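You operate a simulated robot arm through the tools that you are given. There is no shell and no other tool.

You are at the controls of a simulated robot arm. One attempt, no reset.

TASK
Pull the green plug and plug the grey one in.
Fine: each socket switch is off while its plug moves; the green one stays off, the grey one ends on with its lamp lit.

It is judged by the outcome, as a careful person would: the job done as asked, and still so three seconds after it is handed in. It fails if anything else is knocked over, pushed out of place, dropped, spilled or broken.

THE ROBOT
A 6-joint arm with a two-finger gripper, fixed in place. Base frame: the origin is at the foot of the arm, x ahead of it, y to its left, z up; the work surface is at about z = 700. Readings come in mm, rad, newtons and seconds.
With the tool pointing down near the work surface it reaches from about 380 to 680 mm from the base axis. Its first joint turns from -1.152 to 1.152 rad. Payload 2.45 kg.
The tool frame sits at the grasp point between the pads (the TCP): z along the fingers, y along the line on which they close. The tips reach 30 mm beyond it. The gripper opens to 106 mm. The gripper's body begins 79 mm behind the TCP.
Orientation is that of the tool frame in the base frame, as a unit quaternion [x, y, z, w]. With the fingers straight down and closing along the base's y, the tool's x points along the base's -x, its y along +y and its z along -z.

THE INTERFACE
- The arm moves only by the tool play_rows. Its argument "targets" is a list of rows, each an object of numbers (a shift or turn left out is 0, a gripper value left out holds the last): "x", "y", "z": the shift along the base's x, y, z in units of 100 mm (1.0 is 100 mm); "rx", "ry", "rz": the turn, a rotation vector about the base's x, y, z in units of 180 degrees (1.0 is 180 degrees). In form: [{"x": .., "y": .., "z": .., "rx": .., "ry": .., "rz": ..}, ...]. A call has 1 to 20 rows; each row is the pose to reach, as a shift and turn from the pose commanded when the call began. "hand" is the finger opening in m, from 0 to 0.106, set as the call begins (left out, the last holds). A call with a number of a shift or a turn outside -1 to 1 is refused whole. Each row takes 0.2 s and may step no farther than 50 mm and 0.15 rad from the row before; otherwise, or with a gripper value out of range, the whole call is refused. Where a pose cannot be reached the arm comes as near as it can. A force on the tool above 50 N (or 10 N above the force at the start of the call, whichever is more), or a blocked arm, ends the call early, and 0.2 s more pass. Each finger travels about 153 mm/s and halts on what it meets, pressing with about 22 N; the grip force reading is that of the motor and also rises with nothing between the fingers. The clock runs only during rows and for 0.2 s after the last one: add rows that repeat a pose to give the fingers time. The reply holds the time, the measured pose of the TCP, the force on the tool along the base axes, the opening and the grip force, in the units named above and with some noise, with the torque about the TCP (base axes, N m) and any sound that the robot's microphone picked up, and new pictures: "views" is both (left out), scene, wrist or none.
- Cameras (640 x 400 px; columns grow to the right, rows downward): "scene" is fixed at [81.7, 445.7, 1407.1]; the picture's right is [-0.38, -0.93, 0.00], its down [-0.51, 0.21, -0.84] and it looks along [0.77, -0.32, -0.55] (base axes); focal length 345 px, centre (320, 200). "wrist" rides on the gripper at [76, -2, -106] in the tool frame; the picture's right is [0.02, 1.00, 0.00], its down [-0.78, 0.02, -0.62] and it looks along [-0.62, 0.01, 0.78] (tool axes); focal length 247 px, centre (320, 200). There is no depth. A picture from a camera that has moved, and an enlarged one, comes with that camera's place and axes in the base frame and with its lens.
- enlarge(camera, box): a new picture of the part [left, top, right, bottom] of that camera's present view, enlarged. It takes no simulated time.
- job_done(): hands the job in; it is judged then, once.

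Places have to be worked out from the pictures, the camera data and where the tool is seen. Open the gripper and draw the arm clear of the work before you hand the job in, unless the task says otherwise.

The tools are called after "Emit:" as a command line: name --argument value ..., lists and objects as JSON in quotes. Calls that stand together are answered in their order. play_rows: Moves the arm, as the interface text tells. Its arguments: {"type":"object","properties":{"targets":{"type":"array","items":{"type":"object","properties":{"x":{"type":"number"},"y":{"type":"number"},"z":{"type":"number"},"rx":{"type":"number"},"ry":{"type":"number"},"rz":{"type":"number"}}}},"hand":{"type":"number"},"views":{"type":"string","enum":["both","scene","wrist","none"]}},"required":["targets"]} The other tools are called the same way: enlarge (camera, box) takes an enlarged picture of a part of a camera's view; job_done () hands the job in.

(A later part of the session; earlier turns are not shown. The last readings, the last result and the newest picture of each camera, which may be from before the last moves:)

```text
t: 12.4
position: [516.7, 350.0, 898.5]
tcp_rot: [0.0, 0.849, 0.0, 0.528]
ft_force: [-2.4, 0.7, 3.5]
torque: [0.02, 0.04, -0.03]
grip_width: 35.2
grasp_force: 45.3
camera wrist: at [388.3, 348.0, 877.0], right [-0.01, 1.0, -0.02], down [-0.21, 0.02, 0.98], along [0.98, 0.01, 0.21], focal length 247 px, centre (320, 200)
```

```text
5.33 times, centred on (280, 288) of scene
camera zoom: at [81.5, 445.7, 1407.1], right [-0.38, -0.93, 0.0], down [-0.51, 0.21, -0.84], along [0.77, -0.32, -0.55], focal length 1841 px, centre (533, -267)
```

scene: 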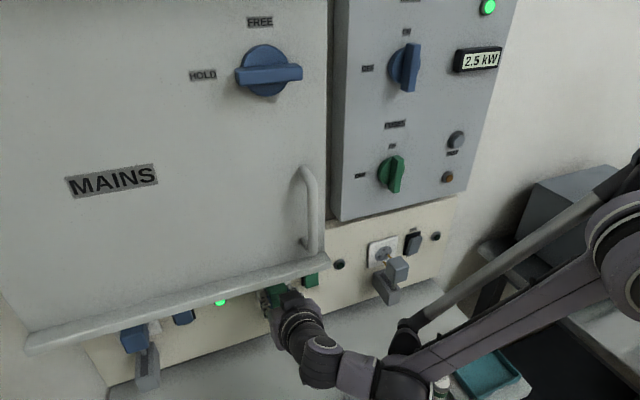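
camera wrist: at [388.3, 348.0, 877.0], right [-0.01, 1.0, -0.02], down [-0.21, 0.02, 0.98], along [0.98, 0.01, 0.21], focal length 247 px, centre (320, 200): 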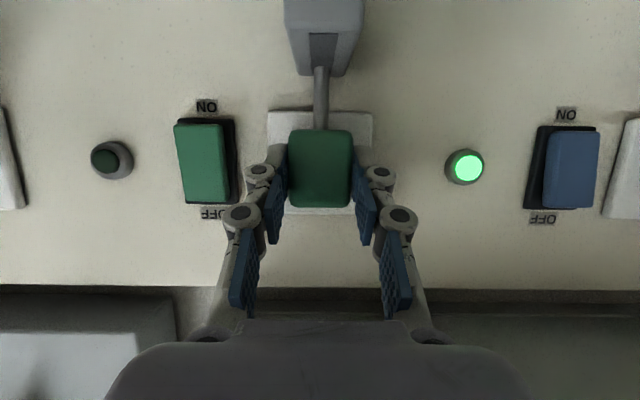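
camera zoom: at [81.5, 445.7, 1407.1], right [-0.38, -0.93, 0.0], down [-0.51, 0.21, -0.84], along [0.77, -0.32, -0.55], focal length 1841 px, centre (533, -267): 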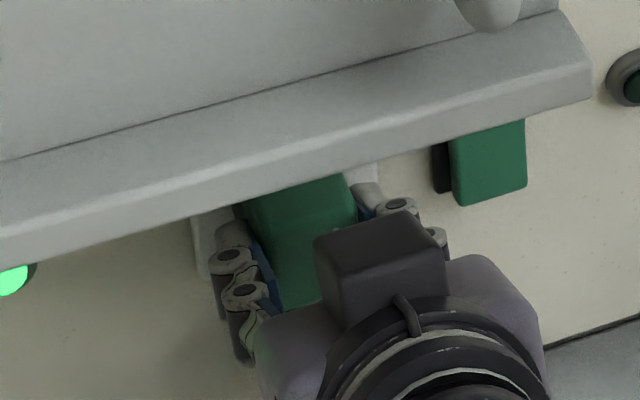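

Gripped at 35 mm width. Now pulling straight back along −x in small steps.

Emit:
play_rows --targets '[{"x": -0.05}, {"x": -0.1}, {"x": -0.15}, {"x": -0.2}, {"x": -0.25}, {"x": -0.3}, {"x": -0.35}]'

Emit:
enlarge --camera "wrist" --box '[240, 80, 400, 180]'

Emit:
enlarge --camera "scene" --box '[220, 250, 340, 325]'

```text
t: 14.0
position: [481.9, 349.2, 899.0]
tcp_rot: [0.0, 0.849, 0.0, 0.528]
ft_force: [12.9, 2.2, 4.3]
torque: [-0.03, 0.76, 0.25]
grip_width: 35.1
grasp_force: 45.6
camera wrist: at [352.6, 348.2, 876.9], right [-0.01, 1.0, -0.02], down [-0.21, 0.02, 0.98], along [0.98, 0.01, 0.21], focal length 247 px, centre (320, 200)
```

scene: 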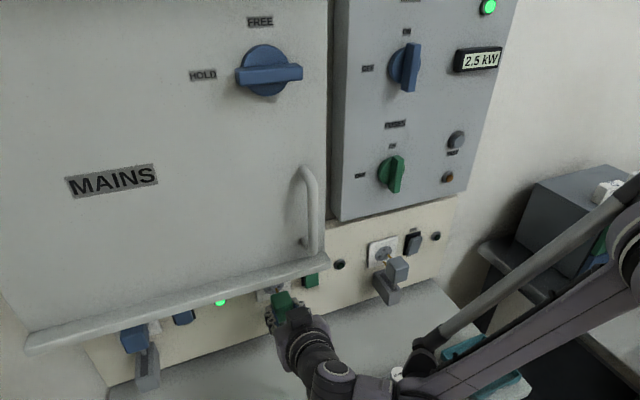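
wrist: 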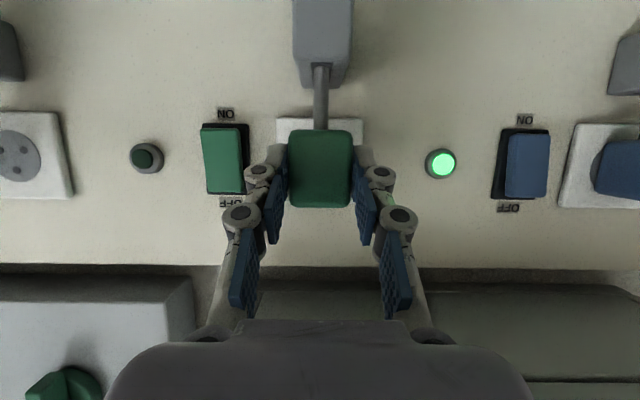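

```text
4.00 times, centred on (320, 130) of wrist
camera zoom: at [352.6, 348.2, 876.9], right [-0.01, 1.0, -0.02], down [-0.21, 0.02, 0.98], along [0.98, 0.01, 0.21], focal length 988 px, centre (320, 480)
```

zoom: 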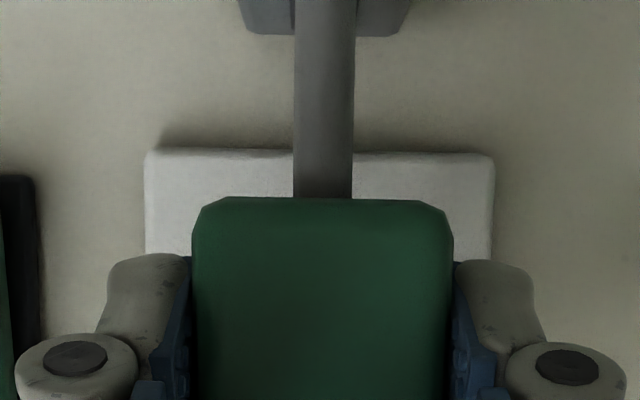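

```text
5.33 times, centred on (280, 288) of scene
camera zoom: at [82.0, 445.8, 1407.1], right [-0.38, -0.93, 0.0], down [-0.51, 0.21, -0.84], along [0.77, -0.32, -0.55], focal length 1841 px, centre (533, -267)
```

zoom: 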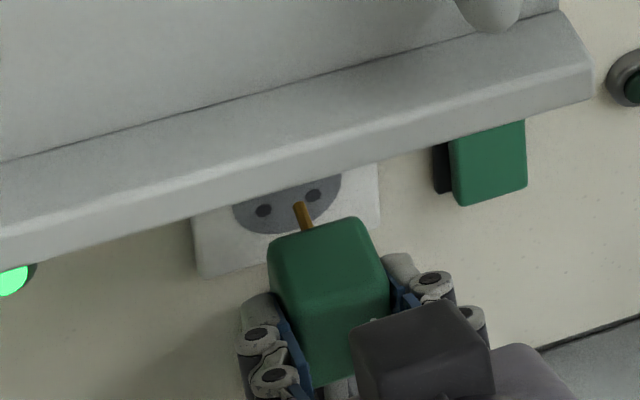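

The plug has slid out about 35 mm with its pins visible. I'll check whether there is more travel, a few mm at a time, to match how far the grey plug sits out.

Emit:
play_rows --targets '[{"x": -0.03}, {"x": -0.06}, {"x": -0.06}]' --views "none"

Emit:
enlarge --camera "scene" --box '[220, 240, 420, 340]'

Emit:
enlarge --camera "scene" --box '[250, 280, 330, 330]'

```text
t: 14.8
position: [475.8, 349.3, 899.7]
tcp_rot: [-0.001, 0.849, 0.0, 0.529]
ft_force: [37.6, 7.7, 2.7]
torque: [0.1, -0.59, 0.1]
grip_width: 35.3
grasp_force: 44.7
```

```text
3.20 times, centred on (320, 290) of scene
camera zoom: at [82.6, 445.9, 1407.0], right [-0.38, -0.93, 0.0], down [-0.51, 0.21, -0.84], along [0.77, -0.32, -0.55], focal length 1104 px, centre (320, -88)
```

zoom: 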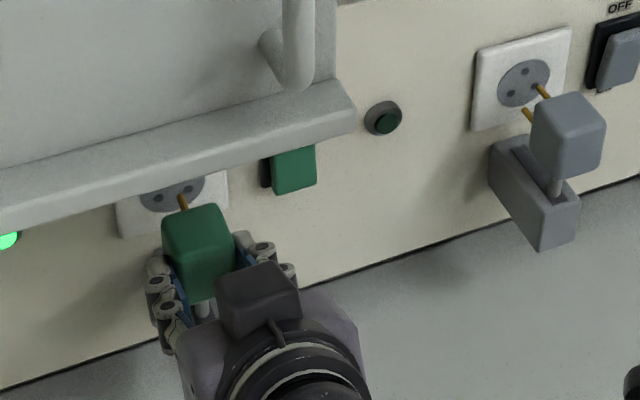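

```text
8.00 times, centred on (290, 305) of scene
camera zoom: at [82.6, 445.9, 1407.0], right [-0.38, -0.93, 0.0], down [-0.51, 0.21, -0.84], along [0.77, -0.32, -0.55], focal length 2761 px, centre (560, -640)
```

zoom: 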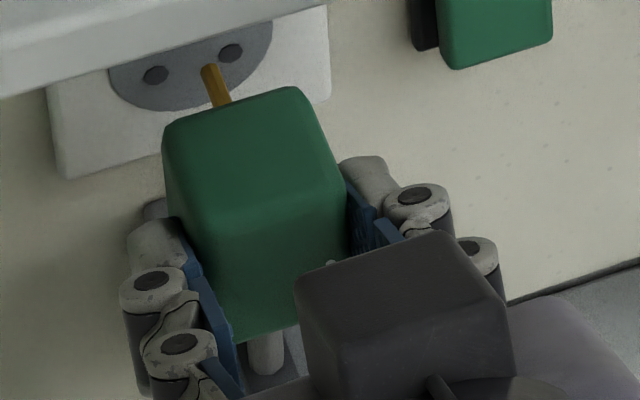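

Force rose to 38 N, so the plug is at the end of its travel, fully out like the grey one. I'll ease the tension by 2 mm, then open the fingers to let go.

Emit:
play_rows --targets '[{"x": 0.02}, {"x": 0.02}]' --views "none"

Emit:
play_rows --targets '[{"x": 0}, {"x": 0}, {"x": 0}]' --hand 0.07

```text
t: 15.4
position: [476.5, 349.9, 898.9]
tcp_rot: [0.0, 0.849, 0.0, 0.528]
ft_force: [12.1, -1.1, 4.7]
torque: [-0.04, -0.88, 0.04]
grip_width: 35.1
grasp_force: 45.1
```

```text
t: 16.2
position: [476.0, 350.3, 898.2]
tcp_rot: [-0.001, 0.849, 0.001, 0.528]
ft_force: [0.1, 0.1, -0.3]
torque: [0.04, -0.01, 0.0]
grip_width: 69.9
grasp_force: 0.1
camera wrist: at [348.0, 348.6, 877.1], right [-0.01, 1.0, -0.02], down [-0.21, 0.02, 0.98], along [0.98, 0.01, 0.21], focal length 247 px, centre (320, 200)
```

scene: 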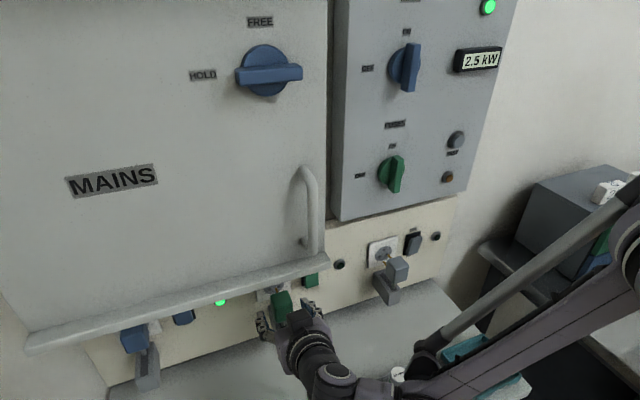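
wrist: 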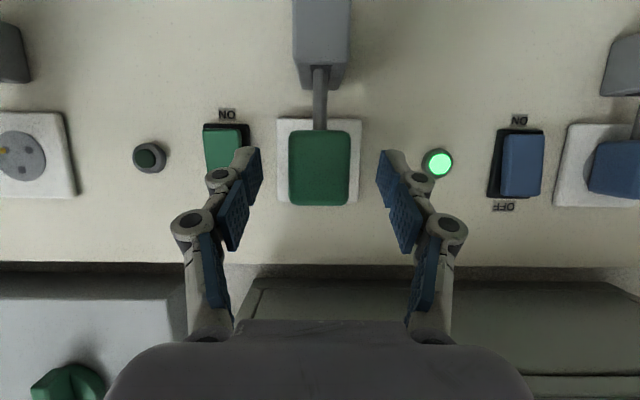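

Released cleanly; the green plug stays out. Before heading to the grey side I need to know how far the FUSES panel overhangs it, so I'll zoom in on that edge from both cameras.

Emit:
enlarge --camera "wrist" --box '[0, 240, 240, 390]'

Emit:
enlarge --camera "scene" --box '[310, 150, 470, 250]'

```text
2.67 times, centred on (120, 315) of wrist
camera zoom: at [348.0, 348.6, 877.1], right [-0.01, 1.0, -0.02], down [-0.21, 0.02, 0.98], along [0.98, 0.01, 0.21], focal length 659 px, centre (853, -107)
```

zoom: 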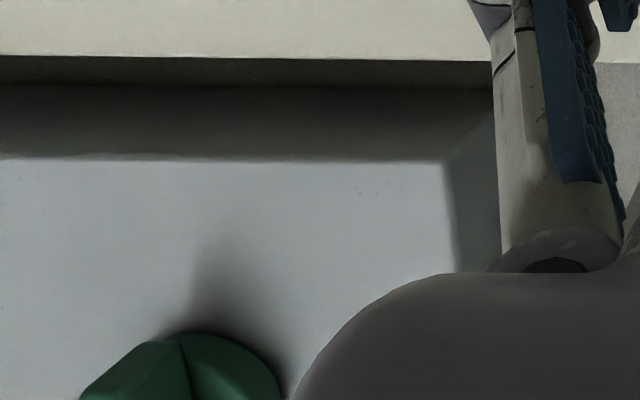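

```text
4.00 times, centred on (390, 200) of scene
camera zoom: at [81.7, 445.7, 1407.1], right [-0.38, -0.93, 0.0], down [-0.51, 0.21, -0.84], along [0.77, -0.32, -0.55], focal length 1380 px, centre (40, 200)
```

zoom: 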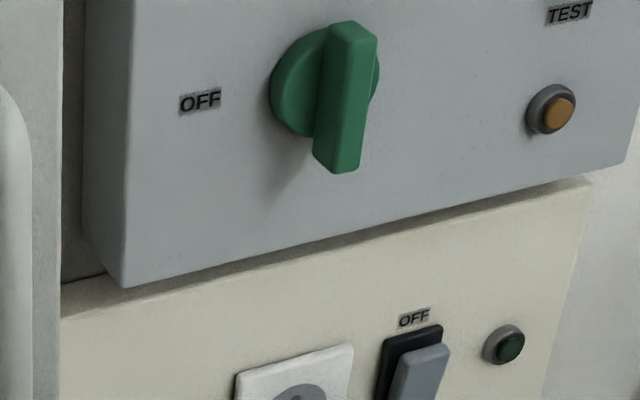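

The panel's lower front edge triangulates to about (547, 214, 1016), barely overhanging, so the grey side is open. I'll retreat back and up from the green plug with the fingers still open.

Emit:
play_rows --targets '[{"x": -0.1, "z": 0.01}, {"x": -0.2, "z": 0.05}, {"x": -0.3, "z": 0.12}, {"x": -0.36, "z": 0.2, "ry": 0.01}, {"x": -0.36, "z": 0.3, "ry": 0.022}]'

Emit:
enlarge --camera "wrist" --box '[240, 100, 400, 200]'

Emit:
enlarge --camera "scene" --box '[220, 240, 340, 315]'

```text
t: 17.4
position: [440.0, 351.3, 932.2]
tcp_rot: [0.0, 0.867, 0.001, 0.499]
ft_force: [0.4, 0.3, 0.5]
torque: [0.0, 0.02, 0.02]
grip_width: 69.8
grasp_force: 0.0
camera wrist: at [309.9, 348.9, 918.2], right [-0.01, 1.0, -0.02], down [-0.14, 0.02, 0.99], along [0.99, 0.01, 0.14], focal length 247 px, centre (320, 200)
```

scene: 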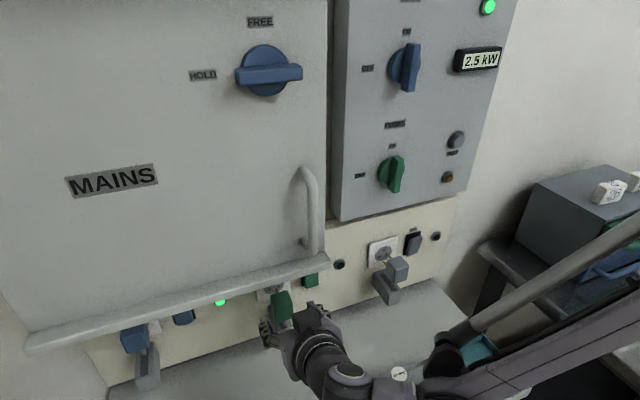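
wrist: 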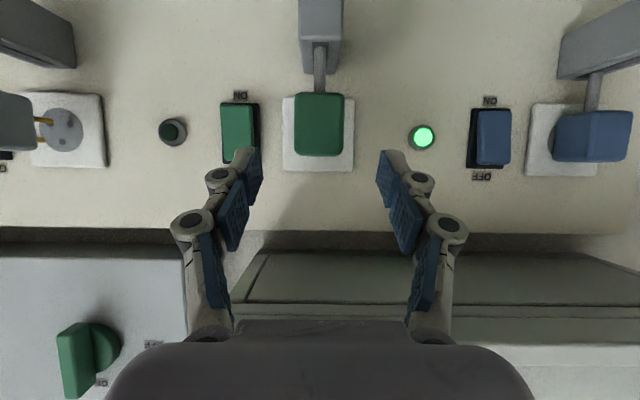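

```text
4.00 times, centred on (320, 150) of wrist
camera zoom: at [309.9, 348.9, 918.2], right [-0.01, 1.0, -0.02], down [-0.14, 0.02, 0.99], along [0.99, 0.01, 0.14], focal length 988 px, centre (320, 400)
```

zoom: 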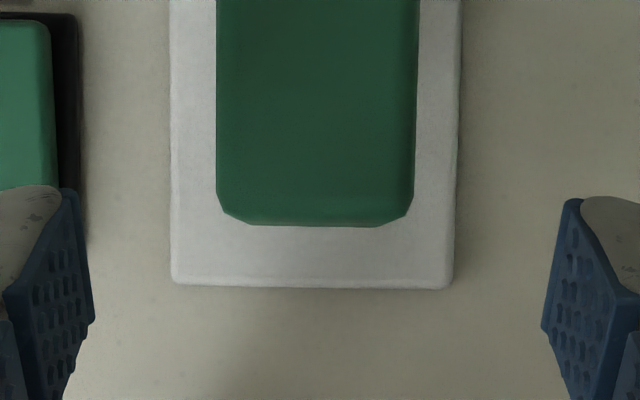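

```text
5.33 times, centred on (280, 278) of scene
camera zoom: at [81.6, 445.7, 1407.1], right [-0.38, -0.93, 0.0], down [-0.51, 0.21, -0.84], along [0.77, -0.32, -0.55], focal length 1841 px, centre (533, -213)
```

zoom: 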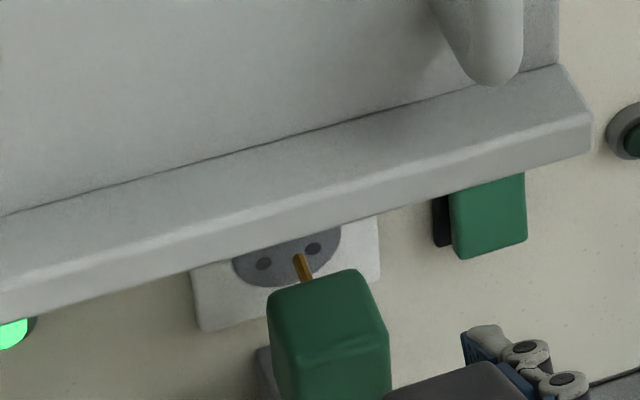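

Green plug is clearly out and free. Now I'll close the fingers and traverse toward the grey side, tilting the tool down a bit more as I go to stay within reach.

Emit:
play_rows --targets '[{"y": -0.2, "z": 0.04}, {"y": -0.4, "z": 0.08, "ry": 0.01}, {"x": 0.05, "y": -0.6, "z": 0.12, "ry": 0.02}, {"x": 0.08, "y": -0.8, "z": 0.16, "ry": 0.03}, {"x": 0.12, "y": -1.0, "z": 0.2, "ry": 0.045}]' --hand 0 --views "scene"

```text
t: 18.6
position: [453.3, 252.2, 949.0]
tcp_rot: [0.001, 0.9, 0.0, 0.436]
ft_force: [-0.5, -0.4, -0.3]
torque: [0.0, -0.08, -0.02]
grip_width: 0.0
grasp_force: 22.0
```

scene: 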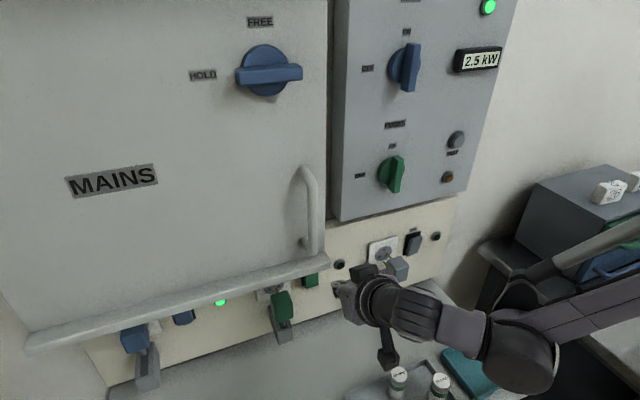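

No reach problems so far. Continuing toward the grey switch at z≈965, passing above the grey plug.

Emit:
play_rows --targets '[{"x": 0.05, "y": -0.25, "z": 0.06, "ry": 0.01}, {"x": 0.1, "y": -0.5, "z": 0.12, "ry": 0.02}, {"x": 0.15, "y": -0.75, "z": 0.16, "ry": 0.03}, {"x": 0.22, "y": -1.0, "z": 0.2, "ry": 0.038}]'

```text
t: 19.6
position: [475.7, 150.3, 968.9]
tcp_rot: [0.0, 0.925, 0.001, 0.381]
ft_force: [0.2, 0.9, -0.7]
torque: [0.0, 0.01, 0.04]
grip_width: 0.0
grasp_force: 22.0
camera wrist: at [347.3, 146.9, 989.9], right [-0.02, 1.0, -0.01], down [0.12, 0.02, 0.99], along [0.99, 0.02, -0.12], focal length 247 px, centre (320, 200)
```

scene: 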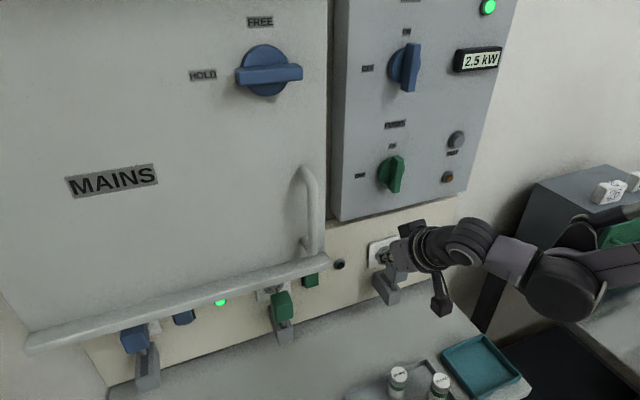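
wrist: 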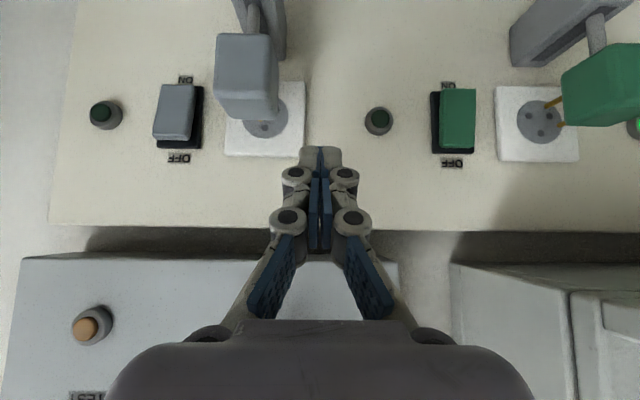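

Good view: green's rocker now leans opposite to grey's, confirming grey is currently ON. I'll continue across to in front of the grey switch at y≈32.

Emit:
play_rows --targets '[{"x": 0.04, "y": -0.25}, {"x": 0.08, "y": -0.5}, {"x": 0.12, "y": -0.75}, {"x": 0.15, "y": -1.0}]'

Emit:
enlarge --camera "wrist" --box '[220, 60, 380, 160]'

```text
t: 20.6
position: [490.2, 49.1, 966.9]
tcp_rot: [-0.001, 0.924, 0.001, 0.381]
ft_force: [-0.4, 0.2, -0.3]
torque: [0.02, 0.01, 0.0]
grip_width: 0.0
grasp_force: 22.8
camera wrist: at [361.7, 47.4, 988.4], right [-0.02, 1.0, -0.01], down [0.12, 0.02, 0.99], along [0.99, 0.01, -0.12], focal length 247 px, centre (320, 200)
```

scene: 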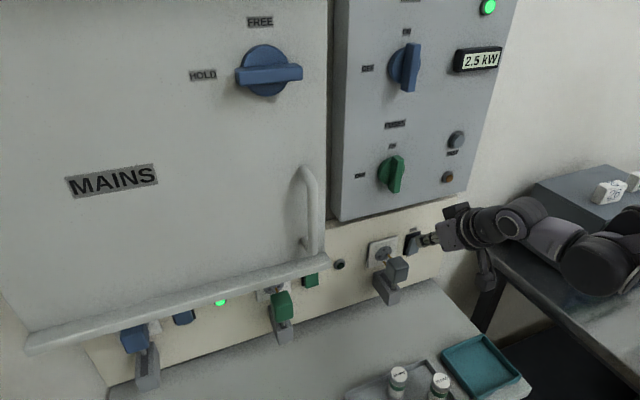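
wrist: 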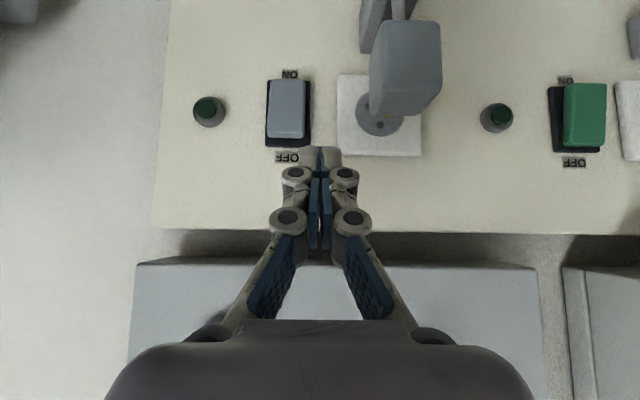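

```text
4.00 times, centred on (300, 110) of wrist
camera zoom: at [361.7, 47.4, 988.4], right [-0.02, 1.0, -0.01], down [0.12, 0.02, 0.99], along [0.99, 0.01, -0.12], focal length 988 px, centre (400, 560)
```

zoom: 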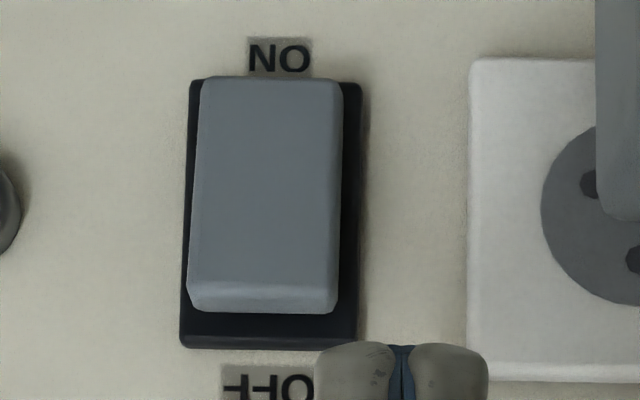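

At (490, 49, 967), the grey switch centre measures about y≈21.5, z≈891 (a bit further right than I first thought, so the socket spacing is about 250 mm). I'll line up with its upper half, still clear of the wall.

Emit:
play_rows --targets '[{"y": -0.14}, {"y": -0.275, "z": -0.1}, {"y": -0.275, "z": -0.28}, {"y": -0.275, "z": -0.445}]'

Emit:
enlarge --camera "wrist" --box '[240, 60, 400, 160]'

Emit:
enlarge --camera "scene" --box '[360, 200, 480, 275]'

```text
t: 21.6
position: [490.3, 24.3, 922.8]
tcp_rot: [-0.001, 0.924, 0.001, 0.382]
ft_force: [0.0, 0.8, -0.3]
torque: [0.01, -0.01, 0.0]
grip_width: 0.2
grasp_force: 21.5
camera wrist: at [360.3, 22.6, 943.7], right [-0.02, 1.0, -0.01], down [0.12, 0.02, 0.99], along [0.99, 0.01, -0.12], focal length 247 px, centre (320, 200)
```

scene: 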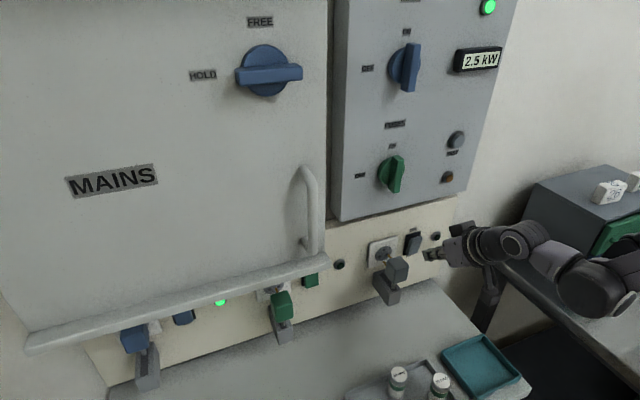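
wrist: 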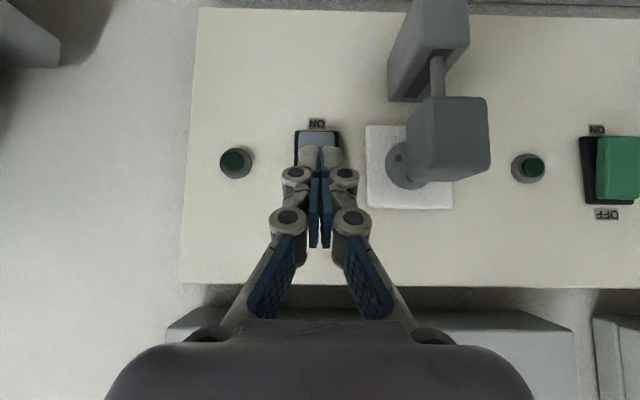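

```text
4.00 times, centred on (320, 110) of wrist
camera zoom: at [360.3, 22.6, 943.7], right [-0.02, 1.0, -0.01], down [0.12, 0.02, 0.99], along [0.99, 0.01, -0.12], focal length 988 px, centre (320, 560)
```

zoom: 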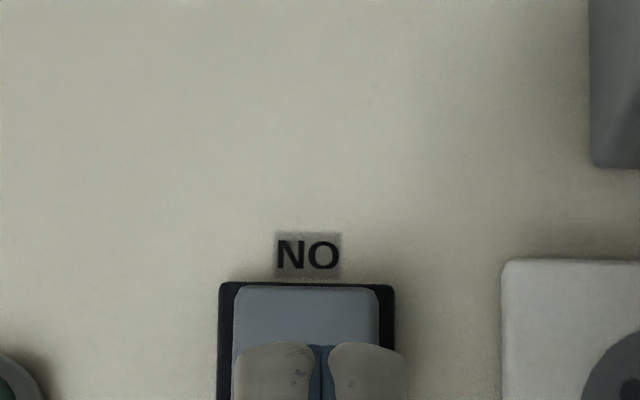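

```text
5.33 times, centred on (420, 238) of scene
camera zoom: at [81.7, 445.7, 1407.1], right [-0.38, -0.93, 0.0], down [-0.51, 0.21, -0.84], along [0.77, -0.32, -0.55], focal length 1841 px, centre (-213, 0)
```

zoom: 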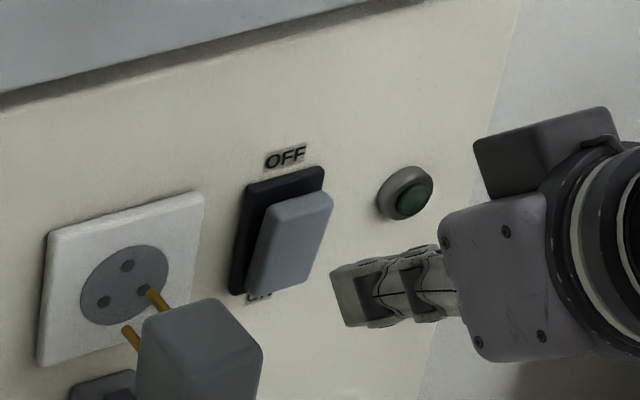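

Tips are about 3 mm left of the rocker's centre line, so I'll correct y by −3 mm, then advance and press the upper (OFF) half.

Emit:
play_rows --targets '[{"x": 0.05, "y": -0.033}, {"x": 0.13, "y": -0.033}, {"x": 0.2, "y": -0.033}, {"x": 0.24, "y": -0.033}, {"x": 0.27, "y": -0.033}, {"x": 0.3, "y": -0.033}, {"x": 0.32, "y": -0.033}]'

Emit:
enlarge --camera "scene" --box '[360, 200, 480, 275]'

```text
t: 23.2
position: [521.3, 19.1, 923.1]
tcp_rot: [-0.001, 0.924, 0.001, 0.382]
ft_force: [-1.6, -0.5, 0.7]
torque: [-0.01, 0.0, 0.0]
grip_width: 5.8
grasp_force: 28.4
camera wrist: at [392.6, 17.4, 944.3], right [-0.02, 1.0, -0.01], down [0.12, 0.02, 0.99], along [0.99, 0.01, -0.12], focal length 247 px, centre (320, 200)
```

scene: 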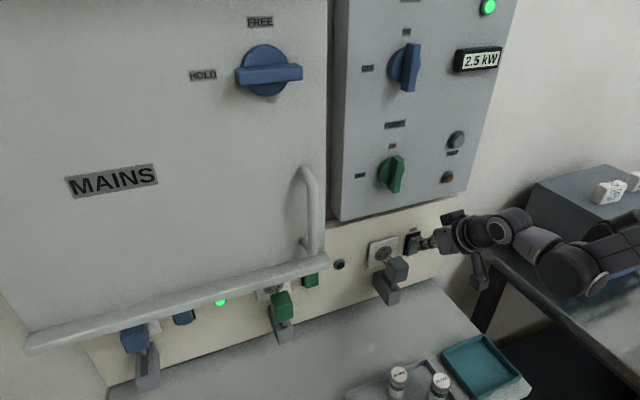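
wrist: 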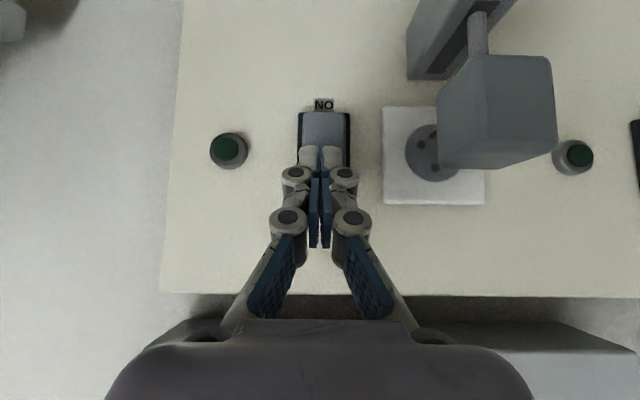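

```text
5.33 times, centred on (420, 238) of scene
camera zoom: at [81.6, 445.7, 1407.1], right [-0.38, -0.93, 0.0], down [-0.51, 0.21, -0.84], along [0.77, -0.32, -0.55], focal length 1841 px, centre (-213, 0)
```

zoom: 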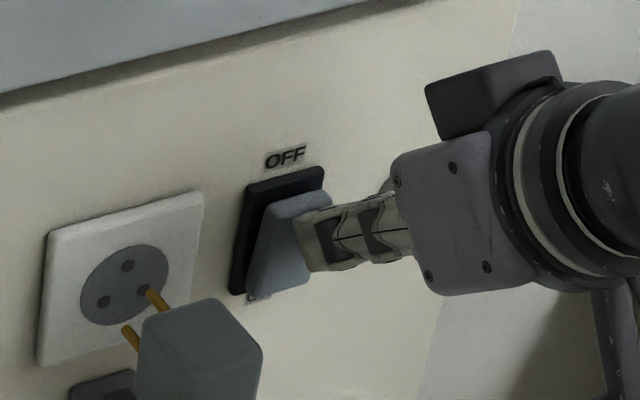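

The rocker may have flipped (its lower end looks further out now). I'll back off 25 mm and inspect it closely.

Emit:
play_rows --targets '[{"x": -0.1}, {"x": -0.25}, {"x": -0.27, "z": 0.15}, {"x": -0.27, "z": 0.35}]'

Emit:
enlarge --camera "scene" --box '[360, 210, 456, 270]'

Emit:
enlarge --camera "wrist" --box '[240, 60, 400, 160]'

```text
t: 24.2
position: [494.1, 17.4, 958.7]
tcp_rot: [0.0, 0.924, 0.001, 0.382]
ft_force: [0.2, 0.1, -0.3]
torque: [0.01, 0.0, -0.02]
grip_width: 0.2
grasp_force: 28.4
camera wrist: at [365.5, 16.3, 980.6], right [-0.02, 1.0, -0.01], down [0.12, 0.02, 0.99], along [0.99, 0.01, -0.12], focal length 247 px, centre (320, 200)
```

scene: 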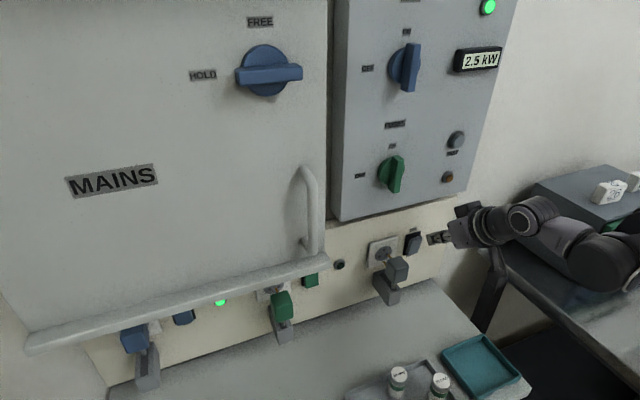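
wrist: 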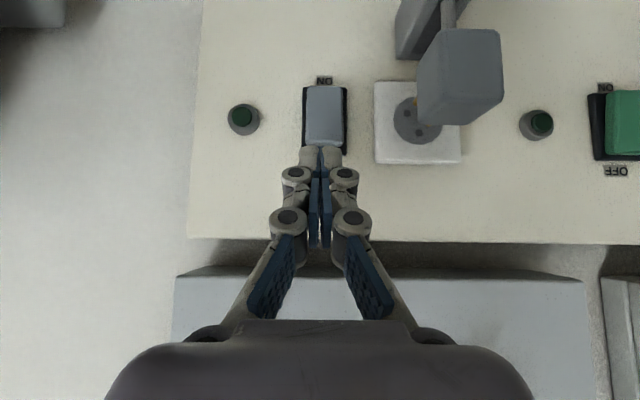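

```text
6.67 times, centred on (408, 240) of scene
camera zoom: at [81.6, 445.7, 1407.1], right [-0.38, -0.93, 0.0], down [-0.51, 0.21, -0.84], along [0.77, -0.32, -0.55], focal length 2301 px, centre (-267, -67)
```

zoom: 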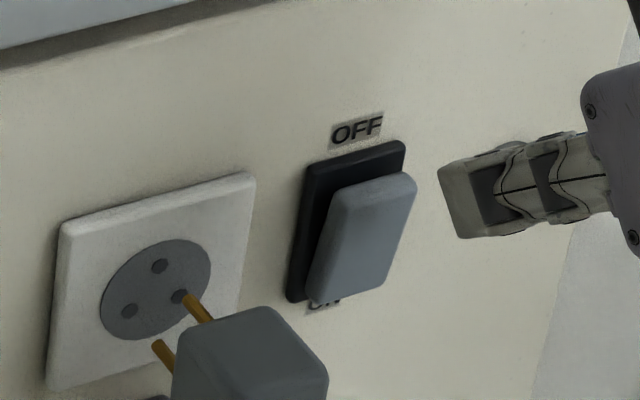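

```text
4.00 times, centred on (320, 110) of wrist
camera zoom: at [365.5, 16.3, 980.6], right [-0.02, 1.0, -0.01], down [0.12, 0.02, 0.99], along [0.99, 0.01, -0.12], focal length 988 px, centre (320, 560)
```

zoom: 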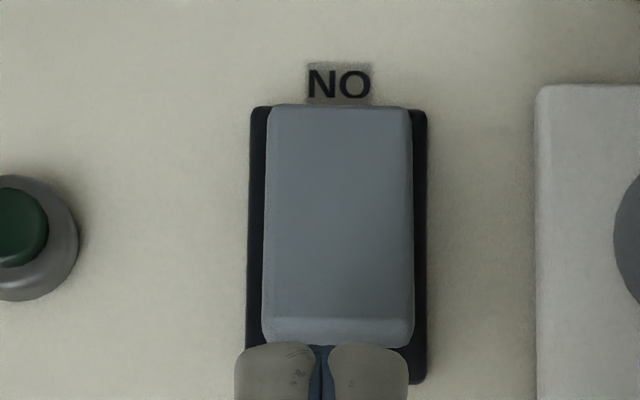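

Comparing with the earlier zoom, the grey rocker has not flipped: its upper end is still out, and I only just touched it at x=521. I'll re-align to y≈20 and press about 8 mm deeper.

Emit:
play_rows --targets '[{"y": 0.03, "z": -0.18}, {"y": 0.03, "z": -0.37}, {"x": 0.15, "y": 0.03, "z": -0.37}, {"x": 0.25, "y": 0.03, "z": -0.37}, {"x": 0.29, "y": 0.03, "z": -0.37}, {"x": 0.31, "y": 0.03, "z": -0.37}, {"x": 0.33, "y": 0.03, "z": -0.37}, {"x": 0.35, "y": 0.03, "z": -0.37}]'

Emit:
enlarge --camera "scene" --box '[360, 210, 456, 270]'

Emit:
enlarge --camera "wrist" --box '[240, 80, 400, 180]'

```text
t: 26.0
position: [527.0, 22.0, 922.3]
tcp_rot: [0.0, 0.925, 0.0, 0.381]
ft_force: [-28.6, 2.7, 7.5]
torque: [-0.08, 0.13, 0.07]
grip_width: 6.0
grasp_force: 29.0
camera wrist: at [398.2, 21.1, 944.5], right [-0.02, 1.0, -0.01], down [0.12, 0.02, 0.99], along [0.99, 0.02, -0.12], focal length 247 px, centre (320, 200)
```

scene: 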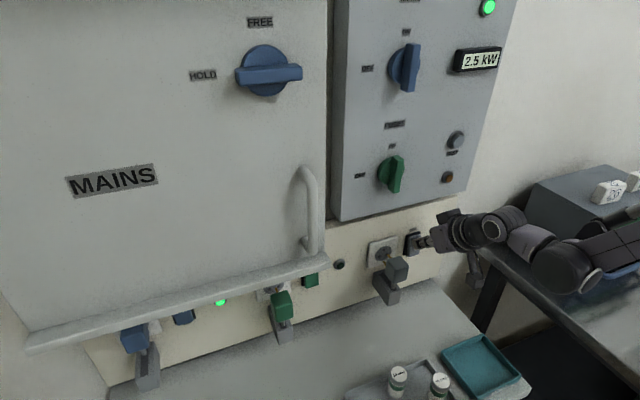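
wrist: 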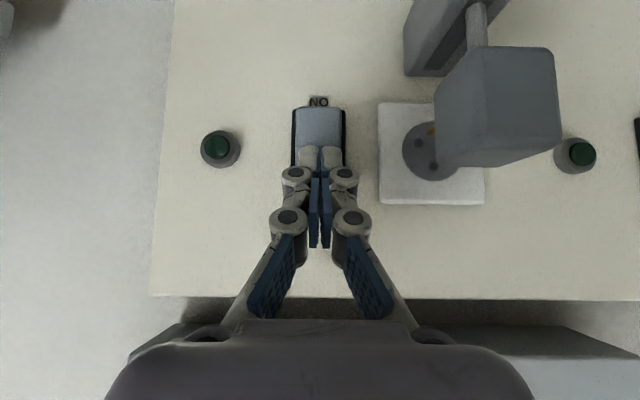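

```text
6.67 times, centred on (408, 240) of scene
camera zoom: at [80.8, 445.8, 1407.1], right [-0.38, -0.93, 0.0], down [-0.51, 0.21, -0.84], along [0.77, -0.32, -0.55], focal length 2301 px, centre (-267, -67)
```

zoom: 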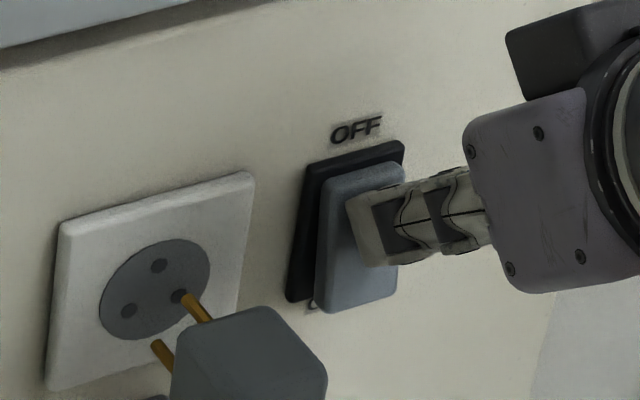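

```text
4.00 times, centred on (320, 130) of wrist
camera zoom: at [398.2, 21.1, 944.5], right [-0.02, 1.0, -0.01], down [0.12, 0.02, 0.99], along [0.99, 0.02, -0.12], focal length 988 px, centre (320, 480)
```

zoom: 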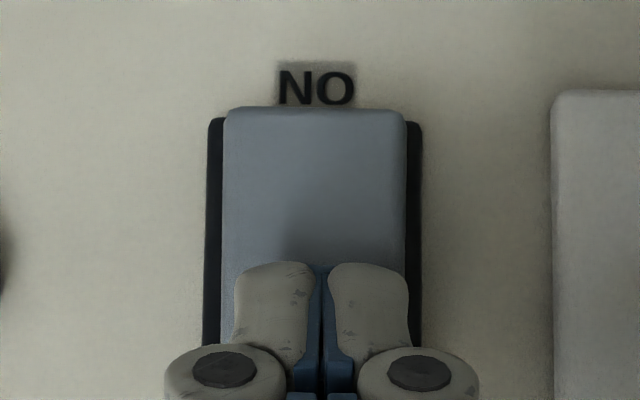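

The rocker's lower end now stands out, so it looks flipped to OFF (28 N of press force). I'll back off and confirm it stays there.

Emit:
play_rows --targets '[{"x": -0.1}, {"x": -0.25}, {"x": -0.33, "z": 0.15}, {"x": -0.33, "z": 0.4}]'

Emit:
enlarge --camera "scene" --box '[360, 210, 456, 270]'

Emit:
enlarge --camera "wrist" --box '[300, 20, 540, 170]'

```text
t: 27.0
position: [494.6, 22.5, 963.4]
tcp_rot: [-0.001, 0.924, 0.001, 0.382]
ft_force: [-0.3, -0.4, -0.4]
torque: [0.0, -0.02, -0.01]
grip_width: 0.1
grasp_force: 28.2
camera wrist: at [366.9, 20.3, 984.0], right [-0.02, 1.0, -0.01], down [0.12, 0.02, 0.99], along [0.99, 0.01, -0.12], focal length 247 px, centre (320, 200)
```

scene: 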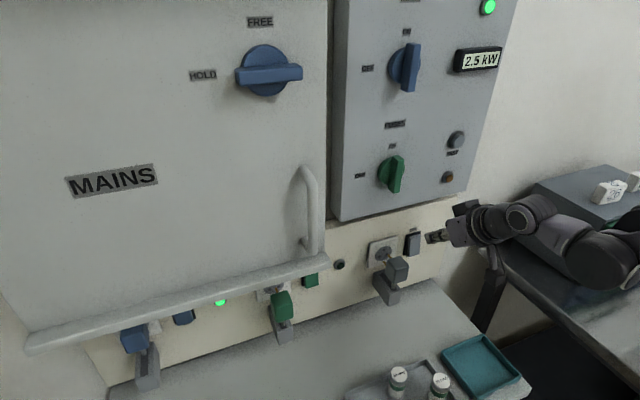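
wrist: 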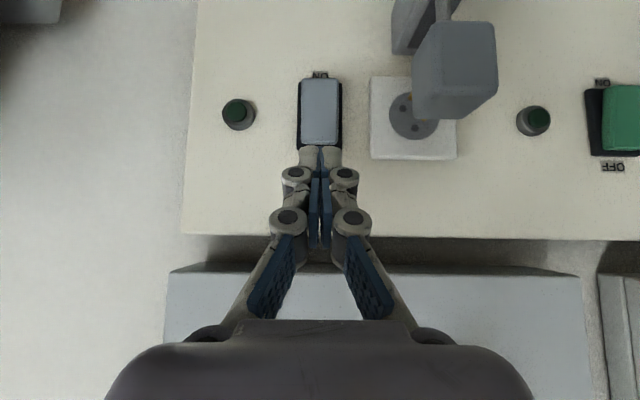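

```text
6.67 times, centred on (408, 240) of scene
camera zoom: at [81.6, 445.7, 1407.1], right [-0.38, -0.93, 0.0], down [-0.51, 0.21, -0.84], along [0.77, -0.32, -0.55], focal length 2301 px, centre (-267, -67)
```

zoom: 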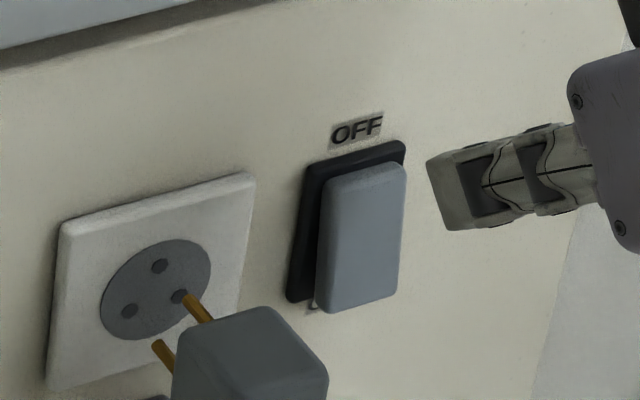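

```text
2.67 times, centred on (420, 95) of wrist
camera zoom: at [366.9, 20.3, 984.0], right [-0.02, 1.0, -0.01], down [0.12, 0.02, 0.99], along [0.99, 0.01, -0.12], focal length 659 px, centre (53, 480)
```

zoom: 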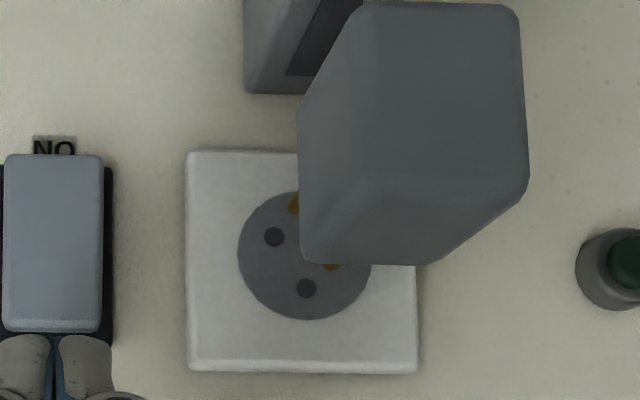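

The grey rocker is confirmed in the OFF position. The grey plug body spans about x 487–519, y 82–115, z 872–911, so I'll move above and in front of it, tilt to about 50° down, and open the fingers.

Emit:
play_rows --targets '[{"x": -0.03, "y": 0.2, "ry": 0.01}, {"x": -0.06, "y": 0.4, "ry": 0.02}, {"x": -0.09, "y": 0.6, "ry": 0.029}, {"x": -0.1, "y": 0.76, "ry": 0.029}]' --hand 0 --views "none"

Emit:
play_rows --targets '[{"x": 0}, {"x": 0}, {"x": 0}]' --hand 0.07

Emit:
enlarge --camera "wrist" --box '[220, 20, 420, 145]'

```text
t: 28.0
position: [486.6, 98.8, 963.3]
tcp_rot: [-0.001, 0.94, 0.002, 0.34]
ft_force: [0.4, -0.9, -0.1]
torque: [-0.03, 0.02, 0.02]
grip_width: 0.1
grasp_force: 28.4
```

```text
t: 28.8
position: [487.3, 99.4, 963.5]
tcp_rot: [-0.001, 0.94, 0.002, 0.341]
ft_force: [-0.1, 0.1, 0.4]
torque: [0.02, -0.01, -0.04]
grip_width: 70.1
grasp_force: 0.1
camera wrist: at [360.7, 97.1, 996.0], right [-0.02, 1.0, -0.01], down [0.21, 0.02, 0.98], along [0.98, 0.01, -0.21], focal length 247 px, centre (320, 200)
```

scene: 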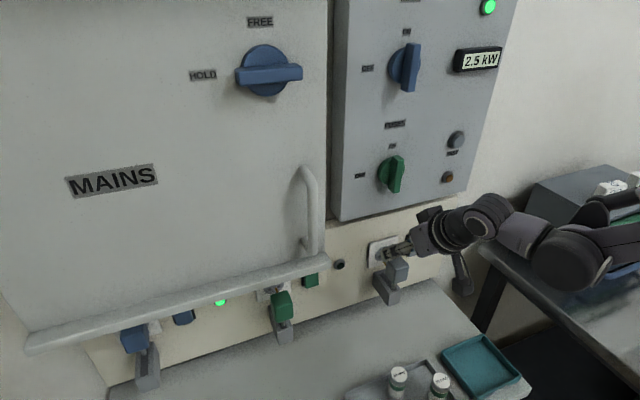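
wrist: 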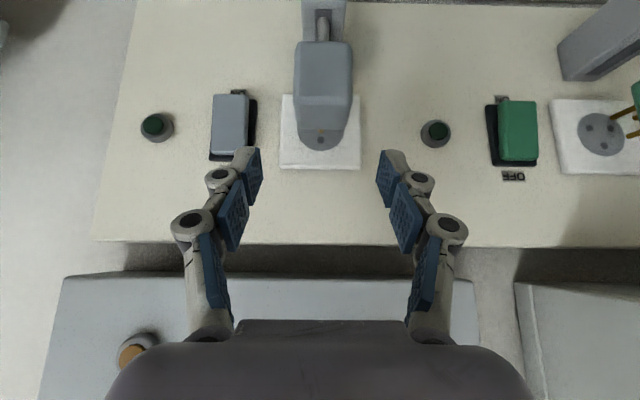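

```text
3.20 times, centred on (320, 82) of wrist
camera zoom: at [360.7, 97.1, 996.0], right [-0.02, 1.0, -0.01], down [0.21, 0.02, 0.98], along [0.98, 0.01, -0.21], focal length 790 px, centre (320, 576)
```

zoom: 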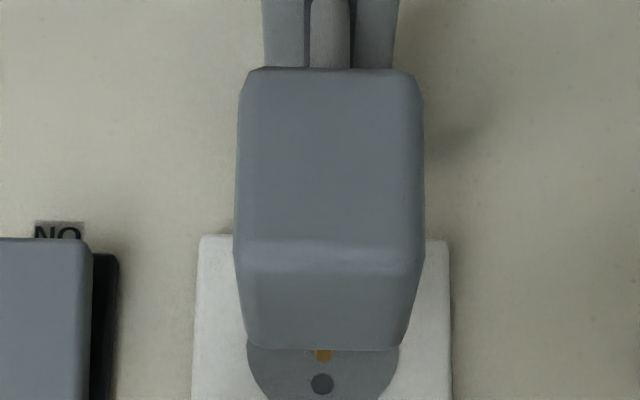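

The plug is centred between the open fingers. I'll lower straight down to straddle it at z≈902.

Emit:
play_rows --targets '[{"x": -0.03, "z": -0.15}, {"x": -0.03, "z": -0.3}, {"x": -0.03, "z": -0.45}, {"x": -0.03, "z": -0.61}]'

Emit:
enlarge --camera "scene" --box '[350, 220, 446, 280]'

```text
t: 29.8
position: [483.3, 99.2, 899.8]
tcp_rot: [-0.001, 0.941, 0.0, 0.34]
ft_force: [0.3, -0.1, 1.4]
torque: [-0.02, 0.0, 0.01]
grip_width: 69.9
grasp_force: 0.2
camera wrist: at [357.6, 96.8, 933.0], right [-0.02, 1.0, -0.01], down [0.21, 0.02, 0.98], along [0.98, 0.01, -0.21], focal length 247 px, centre (320, 200)
```

scene: 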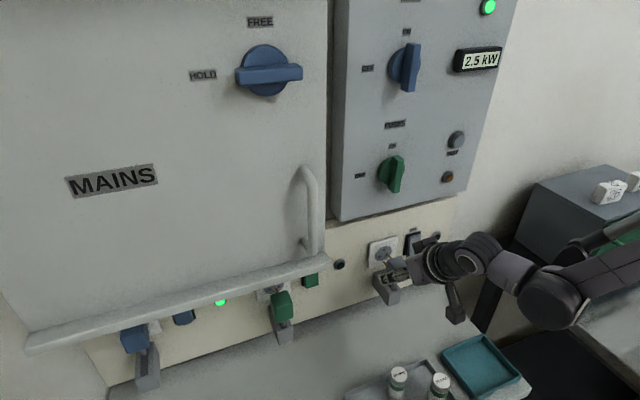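
wrist: 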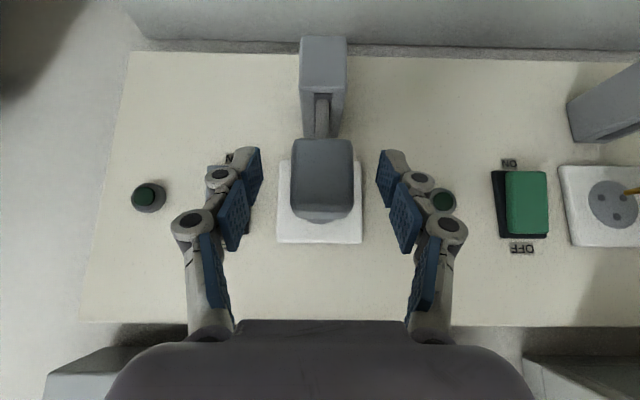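

```text
6.67 times, centred on (398, 250) of scene
camera zoom: at [81.7, 445.7, 1407.1], right [-0.38, -0.93, 0.0], down [-0.51, 0.21, -0.84], along [0.77, -0.32, -0.55], focal length 2301 px, centre (-200, -133)
```

zoom: 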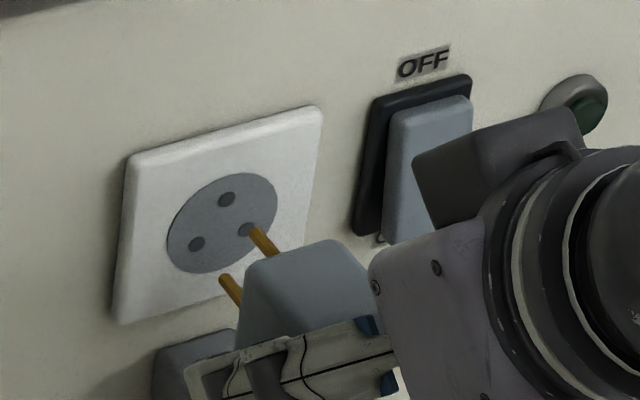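

Fingers straddle the plug without contact. Closing on it.

Emit:
play_rows --targets '[{"x": 0}, {"x": 0}, {"x": 0}]' --hand 0

Emit:
enlarge --camera "scene" --box '[350, 220, 446, 280]'

Emit:
enlarge --camera "wrist" --box '[240, 100, 400, 260]'

```text
t: 30.6
position: [484.8, 99.1, 899.9]
tcp_rot: [-0.001, 0.941, 0.002, 0.339]
ft_force: [-2.0, 10.4, 1.5]
torque: [0.3, -0.57, 0.21]
grip_width: 34.9
grasp_force: 44.8
camera wrist: at [357.6, 97.8, 933.2], right [-0.02, 1.0, -0.01], down [0.2, 0.01, 0.98], along [0.98, 0.02, -0.21], focal length 247 px, centre (320, 200)
```

scene: 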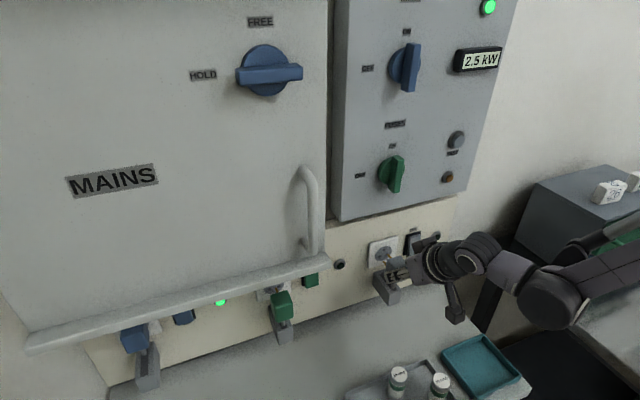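
wrist: 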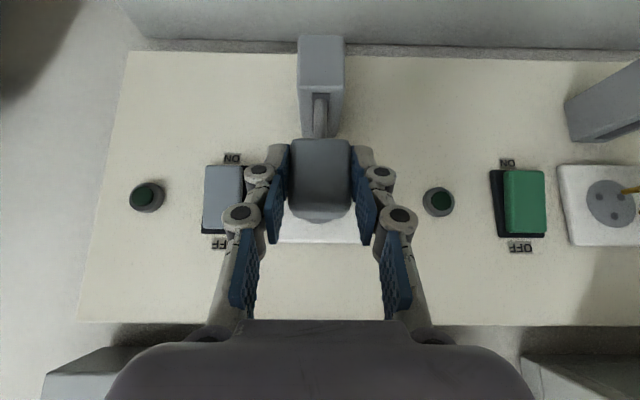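

```text
6.67 times, centred on (398, 250) of scene
camera zoom: at [81.6, 446.0, 1407.0], right [-0.38, -0.93, 0.0], down [-0.51, 0.21, -0.84], along [0.77, -0.32, -0.55], focal length 2301 px, centre (-200, -133)
```

zoom: 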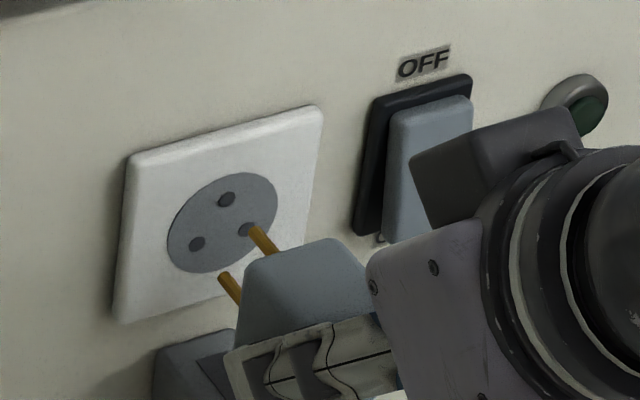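

```text
2.50 times, centred on (320, 180) of wrist
camera zoom: at [357.6, 97.8, 933.2], right [-0.02, 1.0, -0.01], down [0.2, 0.01, 0.98], along [0.98, 0.02, -0.21], focal length 617 px, centre (320, 250)
```

zoom: 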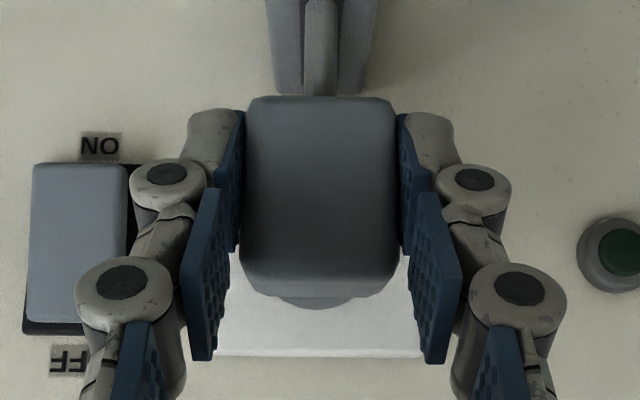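

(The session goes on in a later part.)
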